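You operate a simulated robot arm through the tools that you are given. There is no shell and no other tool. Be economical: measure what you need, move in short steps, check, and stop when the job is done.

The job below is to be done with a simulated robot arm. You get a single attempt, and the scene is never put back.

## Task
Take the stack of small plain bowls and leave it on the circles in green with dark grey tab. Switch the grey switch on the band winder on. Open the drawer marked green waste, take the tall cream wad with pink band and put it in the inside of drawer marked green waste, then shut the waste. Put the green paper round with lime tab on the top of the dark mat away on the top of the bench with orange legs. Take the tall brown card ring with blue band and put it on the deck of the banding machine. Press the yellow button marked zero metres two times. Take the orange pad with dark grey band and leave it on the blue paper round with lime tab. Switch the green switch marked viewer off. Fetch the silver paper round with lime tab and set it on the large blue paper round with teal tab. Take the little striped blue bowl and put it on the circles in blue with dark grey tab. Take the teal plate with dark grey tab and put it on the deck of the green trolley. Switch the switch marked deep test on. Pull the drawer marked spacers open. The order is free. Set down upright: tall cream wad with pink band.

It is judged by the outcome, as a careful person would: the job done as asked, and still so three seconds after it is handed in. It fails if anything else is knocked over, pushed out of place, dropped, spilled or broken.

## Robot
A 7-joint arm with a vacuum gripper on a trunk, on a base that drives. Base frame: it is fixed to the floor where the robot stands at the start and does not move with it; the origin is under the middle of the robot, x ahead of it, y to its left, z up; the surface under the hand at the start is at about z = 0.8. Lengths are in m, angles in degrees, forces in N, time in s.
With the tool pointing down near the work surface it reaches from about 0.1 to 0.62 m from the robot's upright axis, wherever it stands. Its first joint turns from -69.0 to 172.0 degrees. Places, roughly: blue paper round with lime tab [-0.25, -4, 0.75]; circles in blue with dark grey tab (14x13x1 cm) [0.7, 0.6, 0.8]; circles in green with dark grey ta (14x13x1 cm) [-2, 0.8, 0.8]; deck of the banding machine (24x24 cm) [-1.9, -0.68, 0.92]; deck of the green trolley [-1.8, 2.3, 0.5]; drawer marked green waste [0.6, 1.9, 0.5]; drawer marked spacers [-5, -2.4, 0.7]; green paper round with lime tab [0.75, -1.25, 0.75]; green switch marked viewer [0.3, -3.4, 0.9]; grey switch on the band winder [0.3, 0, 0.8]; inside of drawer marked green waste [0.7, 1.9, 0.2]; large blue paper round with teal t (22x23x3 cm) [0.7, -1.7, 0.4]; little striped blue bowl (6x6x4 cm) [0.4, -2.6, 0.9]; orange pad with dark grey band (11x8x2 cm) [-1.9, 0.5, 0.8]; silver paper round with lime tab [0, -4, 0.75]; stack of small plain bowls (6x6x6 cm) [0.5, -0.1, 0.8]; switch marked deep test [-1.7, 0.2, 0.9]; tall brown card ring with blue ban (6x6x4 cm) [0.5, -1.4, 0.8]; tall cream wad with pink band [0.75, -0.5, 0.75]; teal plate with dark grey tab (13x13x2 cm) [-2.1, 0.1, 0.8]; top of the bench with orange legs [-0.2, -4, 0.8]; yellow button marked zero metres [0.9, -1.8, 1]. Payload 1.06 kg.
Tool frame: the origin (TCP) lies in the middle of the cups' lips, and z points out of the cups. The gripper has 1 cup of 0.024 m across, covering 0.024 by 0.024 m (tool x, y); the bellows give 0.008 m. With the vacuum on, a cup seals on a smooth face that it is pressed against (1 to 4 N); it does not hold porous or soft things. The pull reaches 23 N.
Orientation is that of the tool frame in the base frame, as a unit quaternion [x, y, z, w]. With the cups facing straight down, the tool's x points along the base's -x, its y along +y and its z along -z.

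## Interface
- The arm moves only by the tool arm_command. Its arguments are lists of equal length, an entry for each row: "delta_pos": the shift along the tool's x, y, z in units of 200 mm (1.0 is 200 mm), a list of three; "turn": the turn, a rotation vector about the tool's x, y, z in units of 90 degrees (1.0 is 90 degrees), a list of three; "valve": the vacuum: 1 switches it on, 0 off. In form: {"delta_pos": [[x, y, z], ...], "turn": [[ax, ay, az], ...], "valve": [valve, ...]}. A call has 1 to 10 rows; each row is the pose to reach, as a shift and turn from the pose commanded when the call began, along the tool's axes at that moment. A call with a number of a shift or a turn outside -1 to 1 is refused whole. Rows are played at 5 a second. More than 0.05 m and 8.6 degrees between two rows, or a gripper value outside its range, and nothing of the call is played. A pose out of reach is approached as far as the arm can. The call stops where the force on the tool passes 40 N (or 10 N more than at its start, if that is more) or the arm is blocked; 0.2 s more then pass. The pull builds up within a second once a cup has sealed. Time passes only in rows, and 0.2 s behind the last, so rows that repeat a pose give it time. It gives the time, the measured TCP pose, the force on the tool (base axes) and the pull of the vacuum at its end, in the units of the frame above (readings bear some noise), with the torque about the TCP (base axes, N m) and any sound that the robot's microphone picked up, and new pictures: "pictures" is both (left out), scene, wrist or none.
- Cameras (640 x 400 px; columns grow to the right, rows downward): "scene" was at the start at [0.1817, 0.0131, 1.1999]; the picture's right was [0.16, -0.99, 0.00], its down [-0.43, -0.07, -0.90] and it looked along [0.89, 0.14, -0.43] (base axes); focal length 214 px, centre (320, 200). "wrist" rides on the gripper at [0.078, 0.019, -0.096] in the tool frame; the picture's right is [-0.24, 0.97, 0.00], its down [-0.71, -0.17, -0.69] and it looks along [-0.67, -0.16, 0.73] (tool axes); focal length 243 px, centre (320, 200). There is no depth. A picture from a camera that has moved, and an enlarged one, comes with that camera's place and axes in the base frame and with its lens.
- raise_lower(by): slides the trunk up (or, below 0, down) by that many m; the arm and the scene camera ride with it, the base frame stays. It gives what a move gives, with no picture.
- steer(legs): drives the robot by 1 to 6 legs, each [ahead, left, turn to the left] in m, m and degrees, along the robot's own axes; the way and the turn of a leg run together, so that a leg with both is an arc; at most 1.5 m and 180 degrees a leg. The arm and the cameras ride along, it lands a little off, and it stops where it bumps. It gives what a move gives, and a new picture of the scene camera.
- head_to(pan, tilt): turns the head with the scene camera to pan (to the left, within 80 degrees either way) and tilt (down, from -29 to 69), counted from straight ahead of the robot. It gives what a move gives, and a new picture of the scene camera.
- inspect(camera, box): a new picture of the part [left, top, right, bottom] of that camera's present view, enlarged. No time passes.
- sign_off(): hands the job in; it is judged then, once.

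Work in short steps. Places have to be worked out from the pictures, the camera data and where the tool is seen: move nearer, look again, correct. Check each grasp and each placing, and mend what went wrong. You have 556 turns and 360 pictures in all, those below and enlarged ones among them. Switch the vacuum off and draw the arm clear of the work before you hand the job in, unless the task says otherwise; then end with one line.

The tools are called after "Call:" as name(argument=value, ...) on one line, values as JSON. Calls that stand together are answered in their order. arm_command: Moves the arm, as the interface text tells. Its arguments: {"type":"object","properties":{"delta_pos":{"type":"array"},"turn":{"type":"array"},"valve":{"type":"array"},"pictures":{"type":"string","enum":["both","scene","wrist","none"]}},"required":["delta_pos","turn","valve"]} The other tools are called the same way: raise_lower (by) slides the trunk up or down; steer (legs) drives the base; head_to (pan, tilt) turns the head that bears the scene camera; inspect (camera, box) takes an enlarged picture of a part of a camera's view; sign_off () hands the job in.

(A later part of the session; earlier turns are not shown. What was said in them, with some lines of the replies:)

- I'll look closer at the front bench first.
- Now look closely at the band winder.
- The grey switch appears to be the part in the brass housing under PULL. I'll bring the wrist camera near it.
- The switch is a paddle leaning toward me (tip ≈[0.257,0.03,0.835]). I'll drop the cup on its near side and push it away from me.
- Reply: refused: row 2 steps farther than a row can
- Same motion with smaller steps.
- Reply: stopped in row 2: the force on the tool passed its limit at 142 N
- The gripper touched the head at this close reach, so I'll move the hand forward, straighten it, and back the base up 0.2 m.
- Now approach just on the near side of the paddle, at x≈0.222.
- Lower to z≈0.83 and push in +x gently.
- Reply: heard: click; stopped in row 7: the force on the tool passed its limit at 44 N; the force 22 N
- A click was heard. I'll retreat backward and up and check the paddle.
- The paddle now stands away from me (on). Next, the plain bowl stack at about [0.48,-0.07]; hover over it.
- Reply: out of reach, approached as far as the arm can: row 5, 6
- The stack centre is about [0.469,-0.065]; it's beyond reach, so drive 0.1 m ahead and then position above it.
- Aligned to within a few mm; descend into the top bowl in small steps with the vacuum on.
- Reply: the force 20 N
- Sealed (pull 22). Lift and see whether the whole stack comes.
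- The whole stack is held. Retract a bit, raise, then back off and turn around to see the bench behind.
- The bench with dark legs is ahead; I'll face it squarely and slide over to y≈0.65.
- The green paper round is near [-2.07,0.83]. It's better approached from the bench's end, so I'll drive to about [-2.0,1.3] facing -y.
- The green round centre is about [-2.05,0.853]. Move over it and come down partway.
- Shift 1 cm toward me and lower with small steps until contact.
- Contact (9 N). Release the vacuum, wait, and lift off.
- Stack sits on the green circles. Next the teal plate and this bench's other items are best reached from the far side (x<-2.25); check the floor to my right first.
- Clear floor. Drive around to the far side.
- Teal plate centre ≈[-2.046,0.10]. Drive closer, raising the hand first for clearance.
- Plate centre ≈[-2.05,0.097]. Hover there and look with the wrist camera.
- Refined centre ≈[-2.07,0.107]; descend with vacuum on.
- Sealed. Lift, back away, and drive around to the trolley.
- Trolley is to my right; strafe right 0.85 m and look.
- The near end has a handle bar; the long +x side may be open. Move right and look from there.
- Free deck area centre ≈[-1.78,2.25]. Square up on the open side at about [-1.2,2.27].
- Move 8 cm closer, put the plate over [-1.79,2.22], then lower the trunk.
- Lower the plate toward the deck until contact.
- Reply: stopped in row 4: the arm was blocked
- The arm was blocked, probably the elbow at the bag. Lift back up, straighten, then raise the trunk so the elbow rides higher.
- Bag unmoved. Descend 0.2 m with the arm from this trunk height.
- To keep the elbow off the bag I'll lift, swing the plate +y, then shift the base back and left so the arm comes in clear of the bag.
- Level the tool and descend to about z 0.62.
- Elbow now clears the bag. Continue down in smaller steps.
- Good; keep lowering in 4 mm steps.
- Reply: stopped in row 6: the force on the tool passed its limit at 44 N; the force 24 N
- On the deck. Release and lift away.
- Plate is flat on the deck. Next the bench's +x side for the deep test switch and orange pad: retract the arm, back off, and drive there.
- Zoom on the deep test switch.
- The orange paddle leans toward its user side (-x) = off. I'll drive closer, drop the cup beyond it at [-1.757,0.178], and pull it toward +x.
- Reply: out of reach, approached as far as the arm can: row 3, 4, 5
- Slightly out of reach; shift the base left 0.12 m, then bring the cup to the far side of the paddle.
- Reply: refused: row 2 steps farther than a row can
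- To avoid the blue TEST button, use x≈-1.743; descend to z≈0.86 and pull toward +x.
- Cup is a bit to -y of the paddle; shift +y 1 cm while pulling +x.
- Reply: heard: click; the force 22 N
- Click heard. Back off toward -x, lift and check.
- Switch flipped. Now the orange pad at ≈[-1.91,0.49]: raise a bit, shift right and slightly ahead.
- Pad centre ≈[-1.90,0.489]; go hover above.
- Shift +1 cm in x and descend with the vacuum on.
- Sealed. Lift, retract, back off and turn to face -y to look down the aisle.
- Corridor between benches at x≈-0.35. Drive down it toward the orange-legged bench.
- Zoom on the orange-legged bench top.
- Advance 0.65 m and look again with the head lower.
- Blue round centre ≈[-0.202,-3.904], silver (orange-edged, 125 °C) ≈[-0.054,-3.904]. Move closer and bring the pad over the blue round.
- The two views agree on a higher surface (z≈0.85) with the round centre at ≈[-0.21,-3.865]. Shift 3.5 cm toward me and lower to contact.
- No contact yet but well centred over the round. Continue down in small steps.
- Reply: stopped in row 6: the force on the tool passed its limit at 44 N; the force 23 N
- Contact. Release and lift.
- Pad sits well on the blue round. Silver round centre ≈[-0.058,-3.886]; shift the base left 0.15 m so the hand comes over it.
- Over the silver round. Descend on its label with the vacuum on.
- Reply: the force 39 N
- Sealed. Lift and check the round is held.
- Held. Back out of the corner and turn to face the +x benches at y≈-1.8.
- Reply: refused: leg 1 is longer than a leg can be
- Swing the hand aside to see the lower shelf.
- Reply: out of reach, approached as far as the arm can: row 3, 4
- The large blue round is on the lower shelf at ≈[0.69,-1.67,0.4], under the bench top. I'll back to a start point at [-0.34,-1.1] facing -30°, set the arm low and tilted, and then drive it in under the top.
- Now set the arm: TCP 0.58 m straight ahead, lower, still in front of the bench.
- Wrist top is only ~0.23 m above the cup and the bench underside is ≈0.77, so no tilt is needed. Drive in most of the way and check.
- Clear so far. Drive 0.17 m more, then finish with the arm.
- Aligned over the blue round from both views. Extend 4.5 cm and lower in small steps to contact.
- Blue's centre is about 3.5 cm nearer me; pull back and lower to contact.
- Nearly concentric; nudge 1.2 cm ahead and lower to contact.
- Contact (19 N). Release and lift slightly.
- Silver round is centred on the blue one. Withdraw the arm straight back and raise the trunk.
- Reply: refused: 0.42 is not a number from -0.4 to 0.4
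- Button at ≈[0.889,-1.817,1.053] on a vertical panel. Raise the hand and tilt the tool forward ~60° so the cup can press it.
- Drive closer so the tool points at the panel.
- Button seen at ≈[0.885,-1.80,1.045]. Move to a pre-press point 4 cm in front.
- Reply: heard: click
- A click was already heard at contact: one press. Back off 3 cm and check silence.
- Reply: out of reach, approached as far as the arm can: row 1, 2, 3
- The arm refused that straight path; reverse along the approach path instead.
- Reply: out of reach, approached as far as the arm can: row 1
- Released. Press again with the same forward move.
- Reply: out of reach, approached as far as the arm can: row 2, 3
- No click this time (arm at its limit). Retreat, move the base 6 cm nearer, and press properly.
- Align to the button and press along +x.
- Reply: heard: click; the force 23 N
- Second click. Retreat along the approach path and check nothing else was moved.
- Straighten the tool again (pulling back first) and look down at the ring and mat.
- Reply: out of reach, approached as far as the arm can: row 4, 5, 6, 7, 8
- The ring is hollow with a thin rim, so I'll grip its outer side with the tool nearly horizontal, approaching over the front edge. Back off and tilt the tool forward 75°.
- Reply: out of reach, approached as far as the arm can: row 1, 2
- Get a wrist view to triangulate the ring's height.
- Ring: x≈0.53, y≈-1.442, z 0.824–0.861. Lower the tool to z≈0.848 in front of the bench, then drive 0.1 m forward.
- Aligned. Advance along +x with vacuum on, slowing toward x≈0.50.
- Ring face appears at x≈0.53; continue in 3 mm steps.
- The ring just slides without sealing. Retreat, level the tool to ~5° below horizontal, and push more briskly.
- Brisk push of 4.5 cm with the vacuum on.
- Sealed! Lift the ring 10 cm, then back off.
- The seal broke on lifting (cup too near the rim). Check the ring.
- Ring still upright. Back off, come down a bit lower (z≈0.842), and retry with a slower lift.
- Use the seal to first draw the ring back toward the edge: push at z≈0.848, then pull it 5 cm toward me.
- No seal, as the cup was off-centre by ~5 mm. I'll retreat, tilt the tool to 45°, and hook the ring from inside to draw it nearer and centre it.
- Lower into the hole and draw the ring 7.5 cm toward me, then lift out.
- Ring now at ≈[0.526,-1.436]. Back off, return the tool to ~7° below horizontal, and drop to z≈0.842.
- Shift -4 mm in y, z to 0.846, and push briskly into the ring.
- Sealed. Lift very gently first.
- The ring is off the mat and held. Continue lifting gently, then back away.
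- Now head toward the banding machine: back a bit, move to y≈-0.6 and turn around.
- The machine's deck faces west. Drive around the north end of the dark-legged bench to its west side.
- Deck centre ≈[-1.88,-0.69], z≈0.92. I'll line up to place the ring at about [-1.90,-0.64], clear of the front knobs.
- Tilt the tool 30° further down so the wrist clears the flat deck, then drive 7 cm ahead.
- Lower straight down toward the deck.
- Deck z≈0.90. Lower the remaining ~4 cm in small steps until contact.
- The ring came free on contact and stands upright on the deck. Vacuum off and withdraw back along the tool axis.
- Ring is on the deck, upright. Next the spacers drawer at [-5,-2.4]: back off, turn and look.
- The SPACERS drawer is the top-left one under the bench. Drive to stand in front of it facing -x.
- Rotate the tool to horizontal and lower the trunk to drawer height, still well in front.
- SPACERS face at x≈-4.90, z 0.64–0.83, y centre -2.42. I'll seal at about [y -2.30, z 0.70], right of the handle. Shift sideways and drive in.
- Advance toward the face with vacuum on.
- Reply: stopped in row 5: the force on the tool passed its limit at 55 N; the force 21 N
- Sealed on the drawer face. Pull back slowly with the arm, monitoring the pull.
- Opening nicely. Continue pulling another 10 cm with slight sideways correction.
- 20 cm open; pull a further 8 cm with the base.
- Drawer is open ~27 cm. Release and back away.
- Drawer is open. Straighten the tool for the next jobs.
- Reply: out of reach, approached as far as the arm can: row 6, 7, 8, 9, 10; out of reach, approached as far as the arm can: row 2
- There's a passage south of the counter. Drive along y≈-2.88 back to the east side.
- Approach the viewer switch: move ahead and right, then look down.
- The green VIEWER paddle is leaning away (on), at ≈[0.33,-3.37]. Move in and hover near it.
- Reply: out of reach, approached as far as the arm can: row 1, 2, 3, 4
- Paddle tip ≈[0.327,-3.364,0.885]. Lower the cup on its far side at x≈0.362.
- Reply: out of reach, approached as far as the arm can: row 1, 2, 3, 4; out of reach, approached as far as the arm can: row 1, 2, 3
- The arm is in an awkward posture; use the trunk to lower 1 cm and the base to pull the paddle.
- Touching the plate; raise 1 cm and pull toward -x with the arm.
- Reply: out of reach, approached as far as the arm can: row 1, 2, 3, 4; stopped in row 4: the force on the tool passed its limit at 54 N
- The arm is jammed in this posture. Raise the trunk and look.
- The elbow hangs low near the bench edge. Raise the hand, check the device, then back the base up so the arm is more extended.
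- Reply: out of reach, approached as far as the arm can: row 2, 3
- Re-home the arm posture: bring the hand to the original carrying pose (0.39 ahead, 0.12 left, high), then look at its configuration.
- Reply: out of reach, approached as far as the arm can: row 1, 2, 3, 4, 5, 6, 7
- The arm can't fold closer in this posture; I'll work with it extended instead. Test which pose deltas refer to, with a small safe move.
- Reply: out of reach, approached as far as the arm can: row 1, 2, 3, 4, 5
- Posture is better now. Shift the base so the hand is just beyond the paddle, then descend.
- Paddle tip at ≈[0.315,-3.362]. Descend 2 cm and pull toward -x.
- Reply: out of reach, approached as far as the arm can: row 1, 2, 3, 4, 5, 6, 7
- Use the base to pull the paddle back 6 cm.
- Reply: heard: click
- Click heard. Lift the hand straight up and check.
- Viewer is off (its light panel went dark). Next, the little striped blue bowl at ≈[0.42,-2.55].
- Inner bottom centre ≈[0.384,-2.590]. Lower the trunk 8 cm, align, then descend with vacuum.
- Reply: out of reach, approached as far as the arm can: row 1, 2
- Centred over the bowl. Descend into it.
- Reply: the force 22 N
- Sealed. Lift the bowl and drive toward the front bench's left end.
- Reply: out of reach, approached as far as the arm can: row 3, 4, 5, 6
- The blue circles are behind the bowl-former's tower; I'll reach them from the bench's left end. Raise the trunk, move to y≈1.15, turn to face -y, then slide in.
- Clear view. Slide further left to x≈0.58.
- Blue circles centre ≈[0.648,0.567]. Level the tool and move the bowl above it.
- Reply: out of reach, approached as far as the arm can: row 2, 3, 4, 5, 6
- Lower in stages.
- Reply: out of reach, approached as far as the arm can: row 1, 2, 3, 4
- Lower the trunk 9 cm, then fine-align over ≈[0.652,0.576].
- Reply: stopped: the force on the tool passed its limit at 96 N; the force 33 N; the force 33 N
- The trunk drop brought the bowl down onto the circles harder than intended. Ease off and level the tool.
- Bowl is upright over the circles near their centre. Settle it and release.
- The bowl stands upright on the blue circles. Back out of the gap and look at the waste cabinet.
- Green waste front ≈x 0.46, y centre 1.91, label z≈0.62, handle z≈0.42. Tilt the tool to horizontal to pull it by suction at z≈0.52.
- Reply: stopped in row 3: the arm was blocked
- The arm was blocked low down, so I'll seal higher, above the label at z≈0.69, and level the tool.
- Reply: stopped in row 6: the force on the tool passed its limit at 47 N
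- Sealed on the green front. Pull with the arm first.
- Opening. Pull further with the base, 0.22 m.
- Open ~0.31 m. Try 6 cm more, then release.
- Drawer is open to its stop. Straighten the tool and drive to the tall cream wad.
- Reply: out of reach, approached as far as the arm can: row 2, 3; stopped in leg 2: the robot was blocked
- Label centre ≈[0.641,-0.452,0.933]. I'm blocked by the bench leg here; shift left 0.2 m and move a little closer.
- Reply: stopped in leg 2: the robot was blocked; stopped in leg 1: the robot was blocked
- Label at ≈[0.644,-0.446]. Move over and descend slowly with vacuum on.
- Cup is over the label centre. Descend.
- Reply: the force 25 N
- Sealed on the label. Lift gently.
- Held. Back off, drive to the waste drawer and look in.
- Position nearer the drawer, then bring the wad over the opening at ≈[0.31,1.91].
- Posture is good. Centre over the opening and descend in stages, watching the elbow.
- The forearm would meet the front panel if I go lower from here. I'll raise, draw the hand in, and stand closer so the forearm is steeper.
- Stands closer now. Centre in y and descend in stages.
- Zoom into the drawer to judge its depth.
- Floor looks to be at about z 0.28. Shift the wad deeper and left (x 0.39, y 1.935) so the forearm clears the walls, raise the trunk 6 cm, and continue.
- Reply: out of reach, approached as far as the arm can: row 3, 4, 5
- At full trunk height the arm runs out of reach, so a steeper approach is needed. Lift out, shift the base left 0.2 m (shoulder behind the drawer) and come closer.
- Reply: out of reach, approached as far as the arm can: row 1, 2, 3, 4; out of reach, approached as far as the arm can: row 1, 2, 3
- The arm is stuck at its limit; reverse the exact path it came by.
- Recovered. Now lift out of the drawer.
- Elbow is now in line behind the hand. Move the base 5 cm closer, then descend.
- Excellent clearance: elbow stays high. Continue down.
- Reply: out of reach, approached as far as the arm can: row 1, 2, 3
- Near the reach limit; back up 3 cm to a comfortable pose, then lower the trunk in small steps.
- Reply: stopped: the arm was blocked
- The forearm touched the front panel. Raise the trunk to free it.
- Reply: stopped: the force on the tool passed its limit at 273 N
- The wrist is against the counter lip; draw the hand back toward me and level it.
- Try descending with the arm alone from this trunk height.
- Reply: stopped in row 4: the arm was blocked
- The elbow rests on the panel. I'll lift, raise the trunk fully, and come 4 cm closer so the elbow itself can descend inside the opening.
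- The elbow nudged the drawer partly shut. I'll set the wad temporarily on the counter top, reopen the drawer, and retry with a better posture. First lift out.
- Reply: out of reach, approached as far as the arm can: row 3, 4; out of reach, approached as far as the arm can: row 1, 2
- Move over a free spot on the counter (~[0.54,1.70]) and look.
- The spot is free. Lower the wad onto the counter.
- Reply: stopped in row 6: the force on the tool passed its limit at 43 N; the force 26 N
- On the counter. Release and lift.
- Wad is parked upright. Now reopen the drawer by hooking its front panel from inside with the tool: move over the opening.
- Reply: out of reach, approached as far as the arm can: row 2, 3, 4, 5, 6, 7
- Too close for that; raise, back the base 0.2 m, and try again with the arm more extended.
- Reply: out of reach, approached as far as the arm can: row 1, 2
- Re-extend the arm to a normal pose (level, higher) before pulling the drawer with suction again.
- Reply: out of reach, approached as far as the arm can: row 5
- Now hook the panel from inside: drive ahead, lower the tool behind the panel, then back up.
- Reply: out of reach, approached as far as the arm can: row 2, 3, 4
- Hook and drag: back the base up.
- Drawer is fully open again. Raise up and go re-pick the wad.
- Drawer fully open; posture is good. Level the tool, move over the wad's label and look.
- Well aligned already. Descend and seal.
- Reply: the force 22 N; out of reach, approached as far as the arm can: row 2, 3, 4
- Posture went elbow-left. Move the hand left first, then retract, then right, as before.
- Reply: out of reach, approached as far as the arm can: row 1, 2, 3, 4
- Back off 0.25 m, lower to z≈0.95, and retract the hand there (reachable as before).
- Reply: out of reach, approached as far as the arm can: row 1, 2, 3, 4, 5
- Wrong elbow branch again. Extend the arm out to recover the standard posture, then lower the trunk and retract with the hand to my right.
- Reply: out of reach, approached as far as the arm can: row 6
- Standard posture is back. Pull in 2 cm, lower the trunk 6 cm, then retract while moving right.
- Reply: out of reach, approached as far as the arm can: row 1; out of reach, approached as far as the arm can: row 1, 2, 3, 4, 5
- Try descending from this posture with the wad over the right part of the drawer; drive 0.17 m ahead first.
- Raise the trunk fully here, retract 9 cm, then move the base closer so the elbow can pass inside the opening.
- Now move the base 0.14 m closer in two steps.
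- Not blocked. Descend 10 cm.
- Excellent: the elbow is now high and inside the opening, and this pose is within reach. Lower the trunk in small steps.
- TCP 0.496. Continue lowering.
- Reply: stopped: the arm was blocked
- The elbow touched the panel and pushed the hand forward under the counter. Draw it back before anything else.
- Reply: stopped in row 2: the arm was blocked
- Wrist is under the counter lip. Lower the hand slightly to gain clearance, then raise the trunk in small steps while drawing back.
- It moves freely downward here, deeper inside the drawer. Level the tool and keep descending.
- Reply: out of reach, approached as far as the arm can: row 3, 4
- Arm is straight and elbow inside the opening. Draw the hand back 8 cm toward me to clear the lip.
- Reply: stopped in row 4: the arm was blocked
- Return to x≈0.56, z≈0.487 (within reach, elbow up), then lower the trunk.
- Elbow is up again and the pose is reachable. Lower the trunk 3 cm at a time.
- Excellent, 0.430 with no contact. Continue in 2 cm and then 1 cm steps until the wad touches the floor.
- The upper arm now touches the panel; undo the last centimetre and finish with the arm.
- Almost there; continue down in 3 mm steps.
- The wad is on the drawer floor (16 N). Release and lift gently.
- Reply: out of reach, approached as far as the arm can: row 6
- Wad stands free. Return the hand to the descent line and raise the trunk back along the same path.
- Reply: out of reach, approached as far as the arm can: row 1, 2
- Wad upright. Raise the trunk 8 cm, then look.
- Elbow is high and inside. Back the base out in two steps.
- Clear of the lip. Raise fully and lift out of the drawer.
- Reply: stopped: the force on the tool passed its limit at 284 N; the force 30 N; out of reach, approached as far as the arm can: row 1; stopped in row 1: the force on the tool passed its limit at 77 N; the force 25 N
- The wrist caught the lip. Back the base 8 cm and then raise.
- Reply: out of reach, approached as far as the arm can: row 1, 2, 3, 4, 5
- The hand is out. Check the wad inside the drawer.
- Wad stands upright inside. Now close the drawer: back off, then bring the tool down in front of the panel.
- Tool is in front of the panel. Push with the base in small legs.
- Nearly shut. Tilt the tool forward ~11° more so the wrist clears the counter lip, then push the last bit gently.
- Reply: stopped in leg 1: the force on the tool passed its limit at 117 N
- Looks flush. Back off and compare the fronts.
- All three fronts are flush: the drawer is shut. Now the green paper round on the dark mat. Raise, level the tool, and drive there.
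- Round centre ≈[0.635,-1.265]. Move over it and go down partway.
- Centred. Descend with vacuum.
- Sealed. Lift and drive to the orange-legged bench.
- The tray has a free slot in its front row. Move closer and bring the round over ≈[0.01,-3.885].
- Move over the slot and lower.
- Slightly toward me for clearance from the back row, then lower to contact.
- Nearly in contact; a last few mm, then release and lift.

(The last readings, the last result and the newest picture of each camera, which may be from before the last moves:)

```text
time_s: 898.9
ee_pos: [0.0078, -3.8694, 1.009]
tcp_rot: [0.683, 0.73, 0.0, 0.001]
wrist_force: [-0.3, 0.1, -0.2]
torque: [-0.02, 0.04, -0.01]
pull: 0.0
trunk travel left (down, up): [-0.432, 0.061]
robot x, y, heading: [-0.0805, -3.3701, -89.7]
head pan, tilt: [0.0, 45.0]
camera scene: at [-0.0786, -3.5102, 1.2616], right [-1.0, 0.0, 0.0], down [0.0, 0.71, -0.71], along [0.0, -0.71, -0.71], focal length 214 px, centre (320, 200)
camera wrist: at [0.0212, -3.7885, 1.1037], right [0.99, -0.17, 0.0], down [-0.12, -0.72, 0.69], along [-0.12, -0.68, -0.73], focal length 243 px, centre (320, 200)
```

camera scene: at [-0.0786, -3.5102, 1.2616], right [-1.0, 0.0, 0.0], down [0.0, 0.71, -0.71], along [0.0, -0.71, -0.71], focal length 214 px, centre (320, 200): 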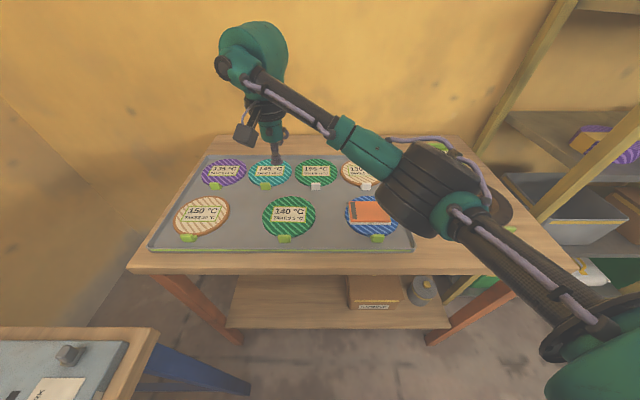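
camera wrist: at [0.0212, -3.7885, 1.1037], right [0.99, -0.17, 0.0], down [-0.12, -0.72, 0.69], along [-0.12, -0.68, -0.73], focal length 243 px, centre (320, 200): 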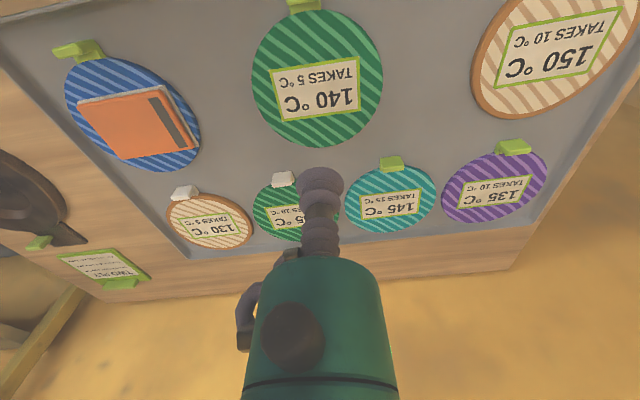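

The round sits neatly in the tray on the bench. All jobs are done; draw clear of the bench before handing in.

Call:
steer(legs=[[-0.6, 0, 0]])

```text
time_s: 902.3
ee_pos: [0.0147, -3.2544, 1.0084]
tcp_rot: [0.671, 0.741, -0.001, 0.003]
wrist_force: [-0.4, -0.5, 0.9]
torque: [0.02, 0.01, 0.01]
pull: 0.0
trunk travel left (down, up): [-0.432, 0.061]
robot x, y, heading: [-0.0926, -2.7592, -88.1]
head pan, tilt: [0.0, 45.0]
camera scene: at [-0.0848, -2.897, 1.2617], right [-1.0, -0.03, 0.0], down [-0.02, 0.71, -0.71], along [0.02, -0.71, -0.71], focal length 214 px, centre (320, 200)
```

scene: 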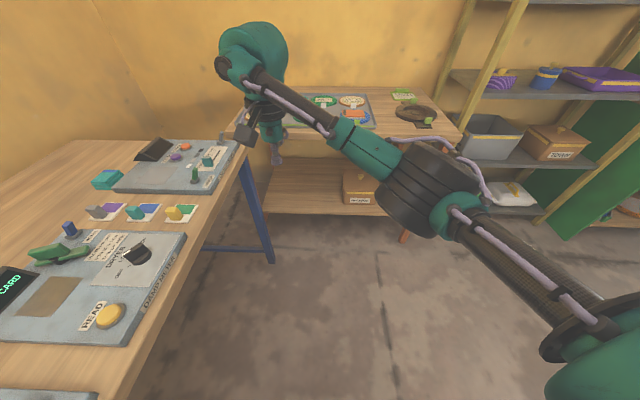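

Vacuum is off and the arm is clear. Handing in.

Call:
sign_off()

```text
The job is handed in.
```

I did every part of the job and handed it in. Two things are unconfirmed: I didn't check that the tall cream wad is still upright now the drawer is shut, and I counted the two presses of the zero metres button only by hearing two clicks.
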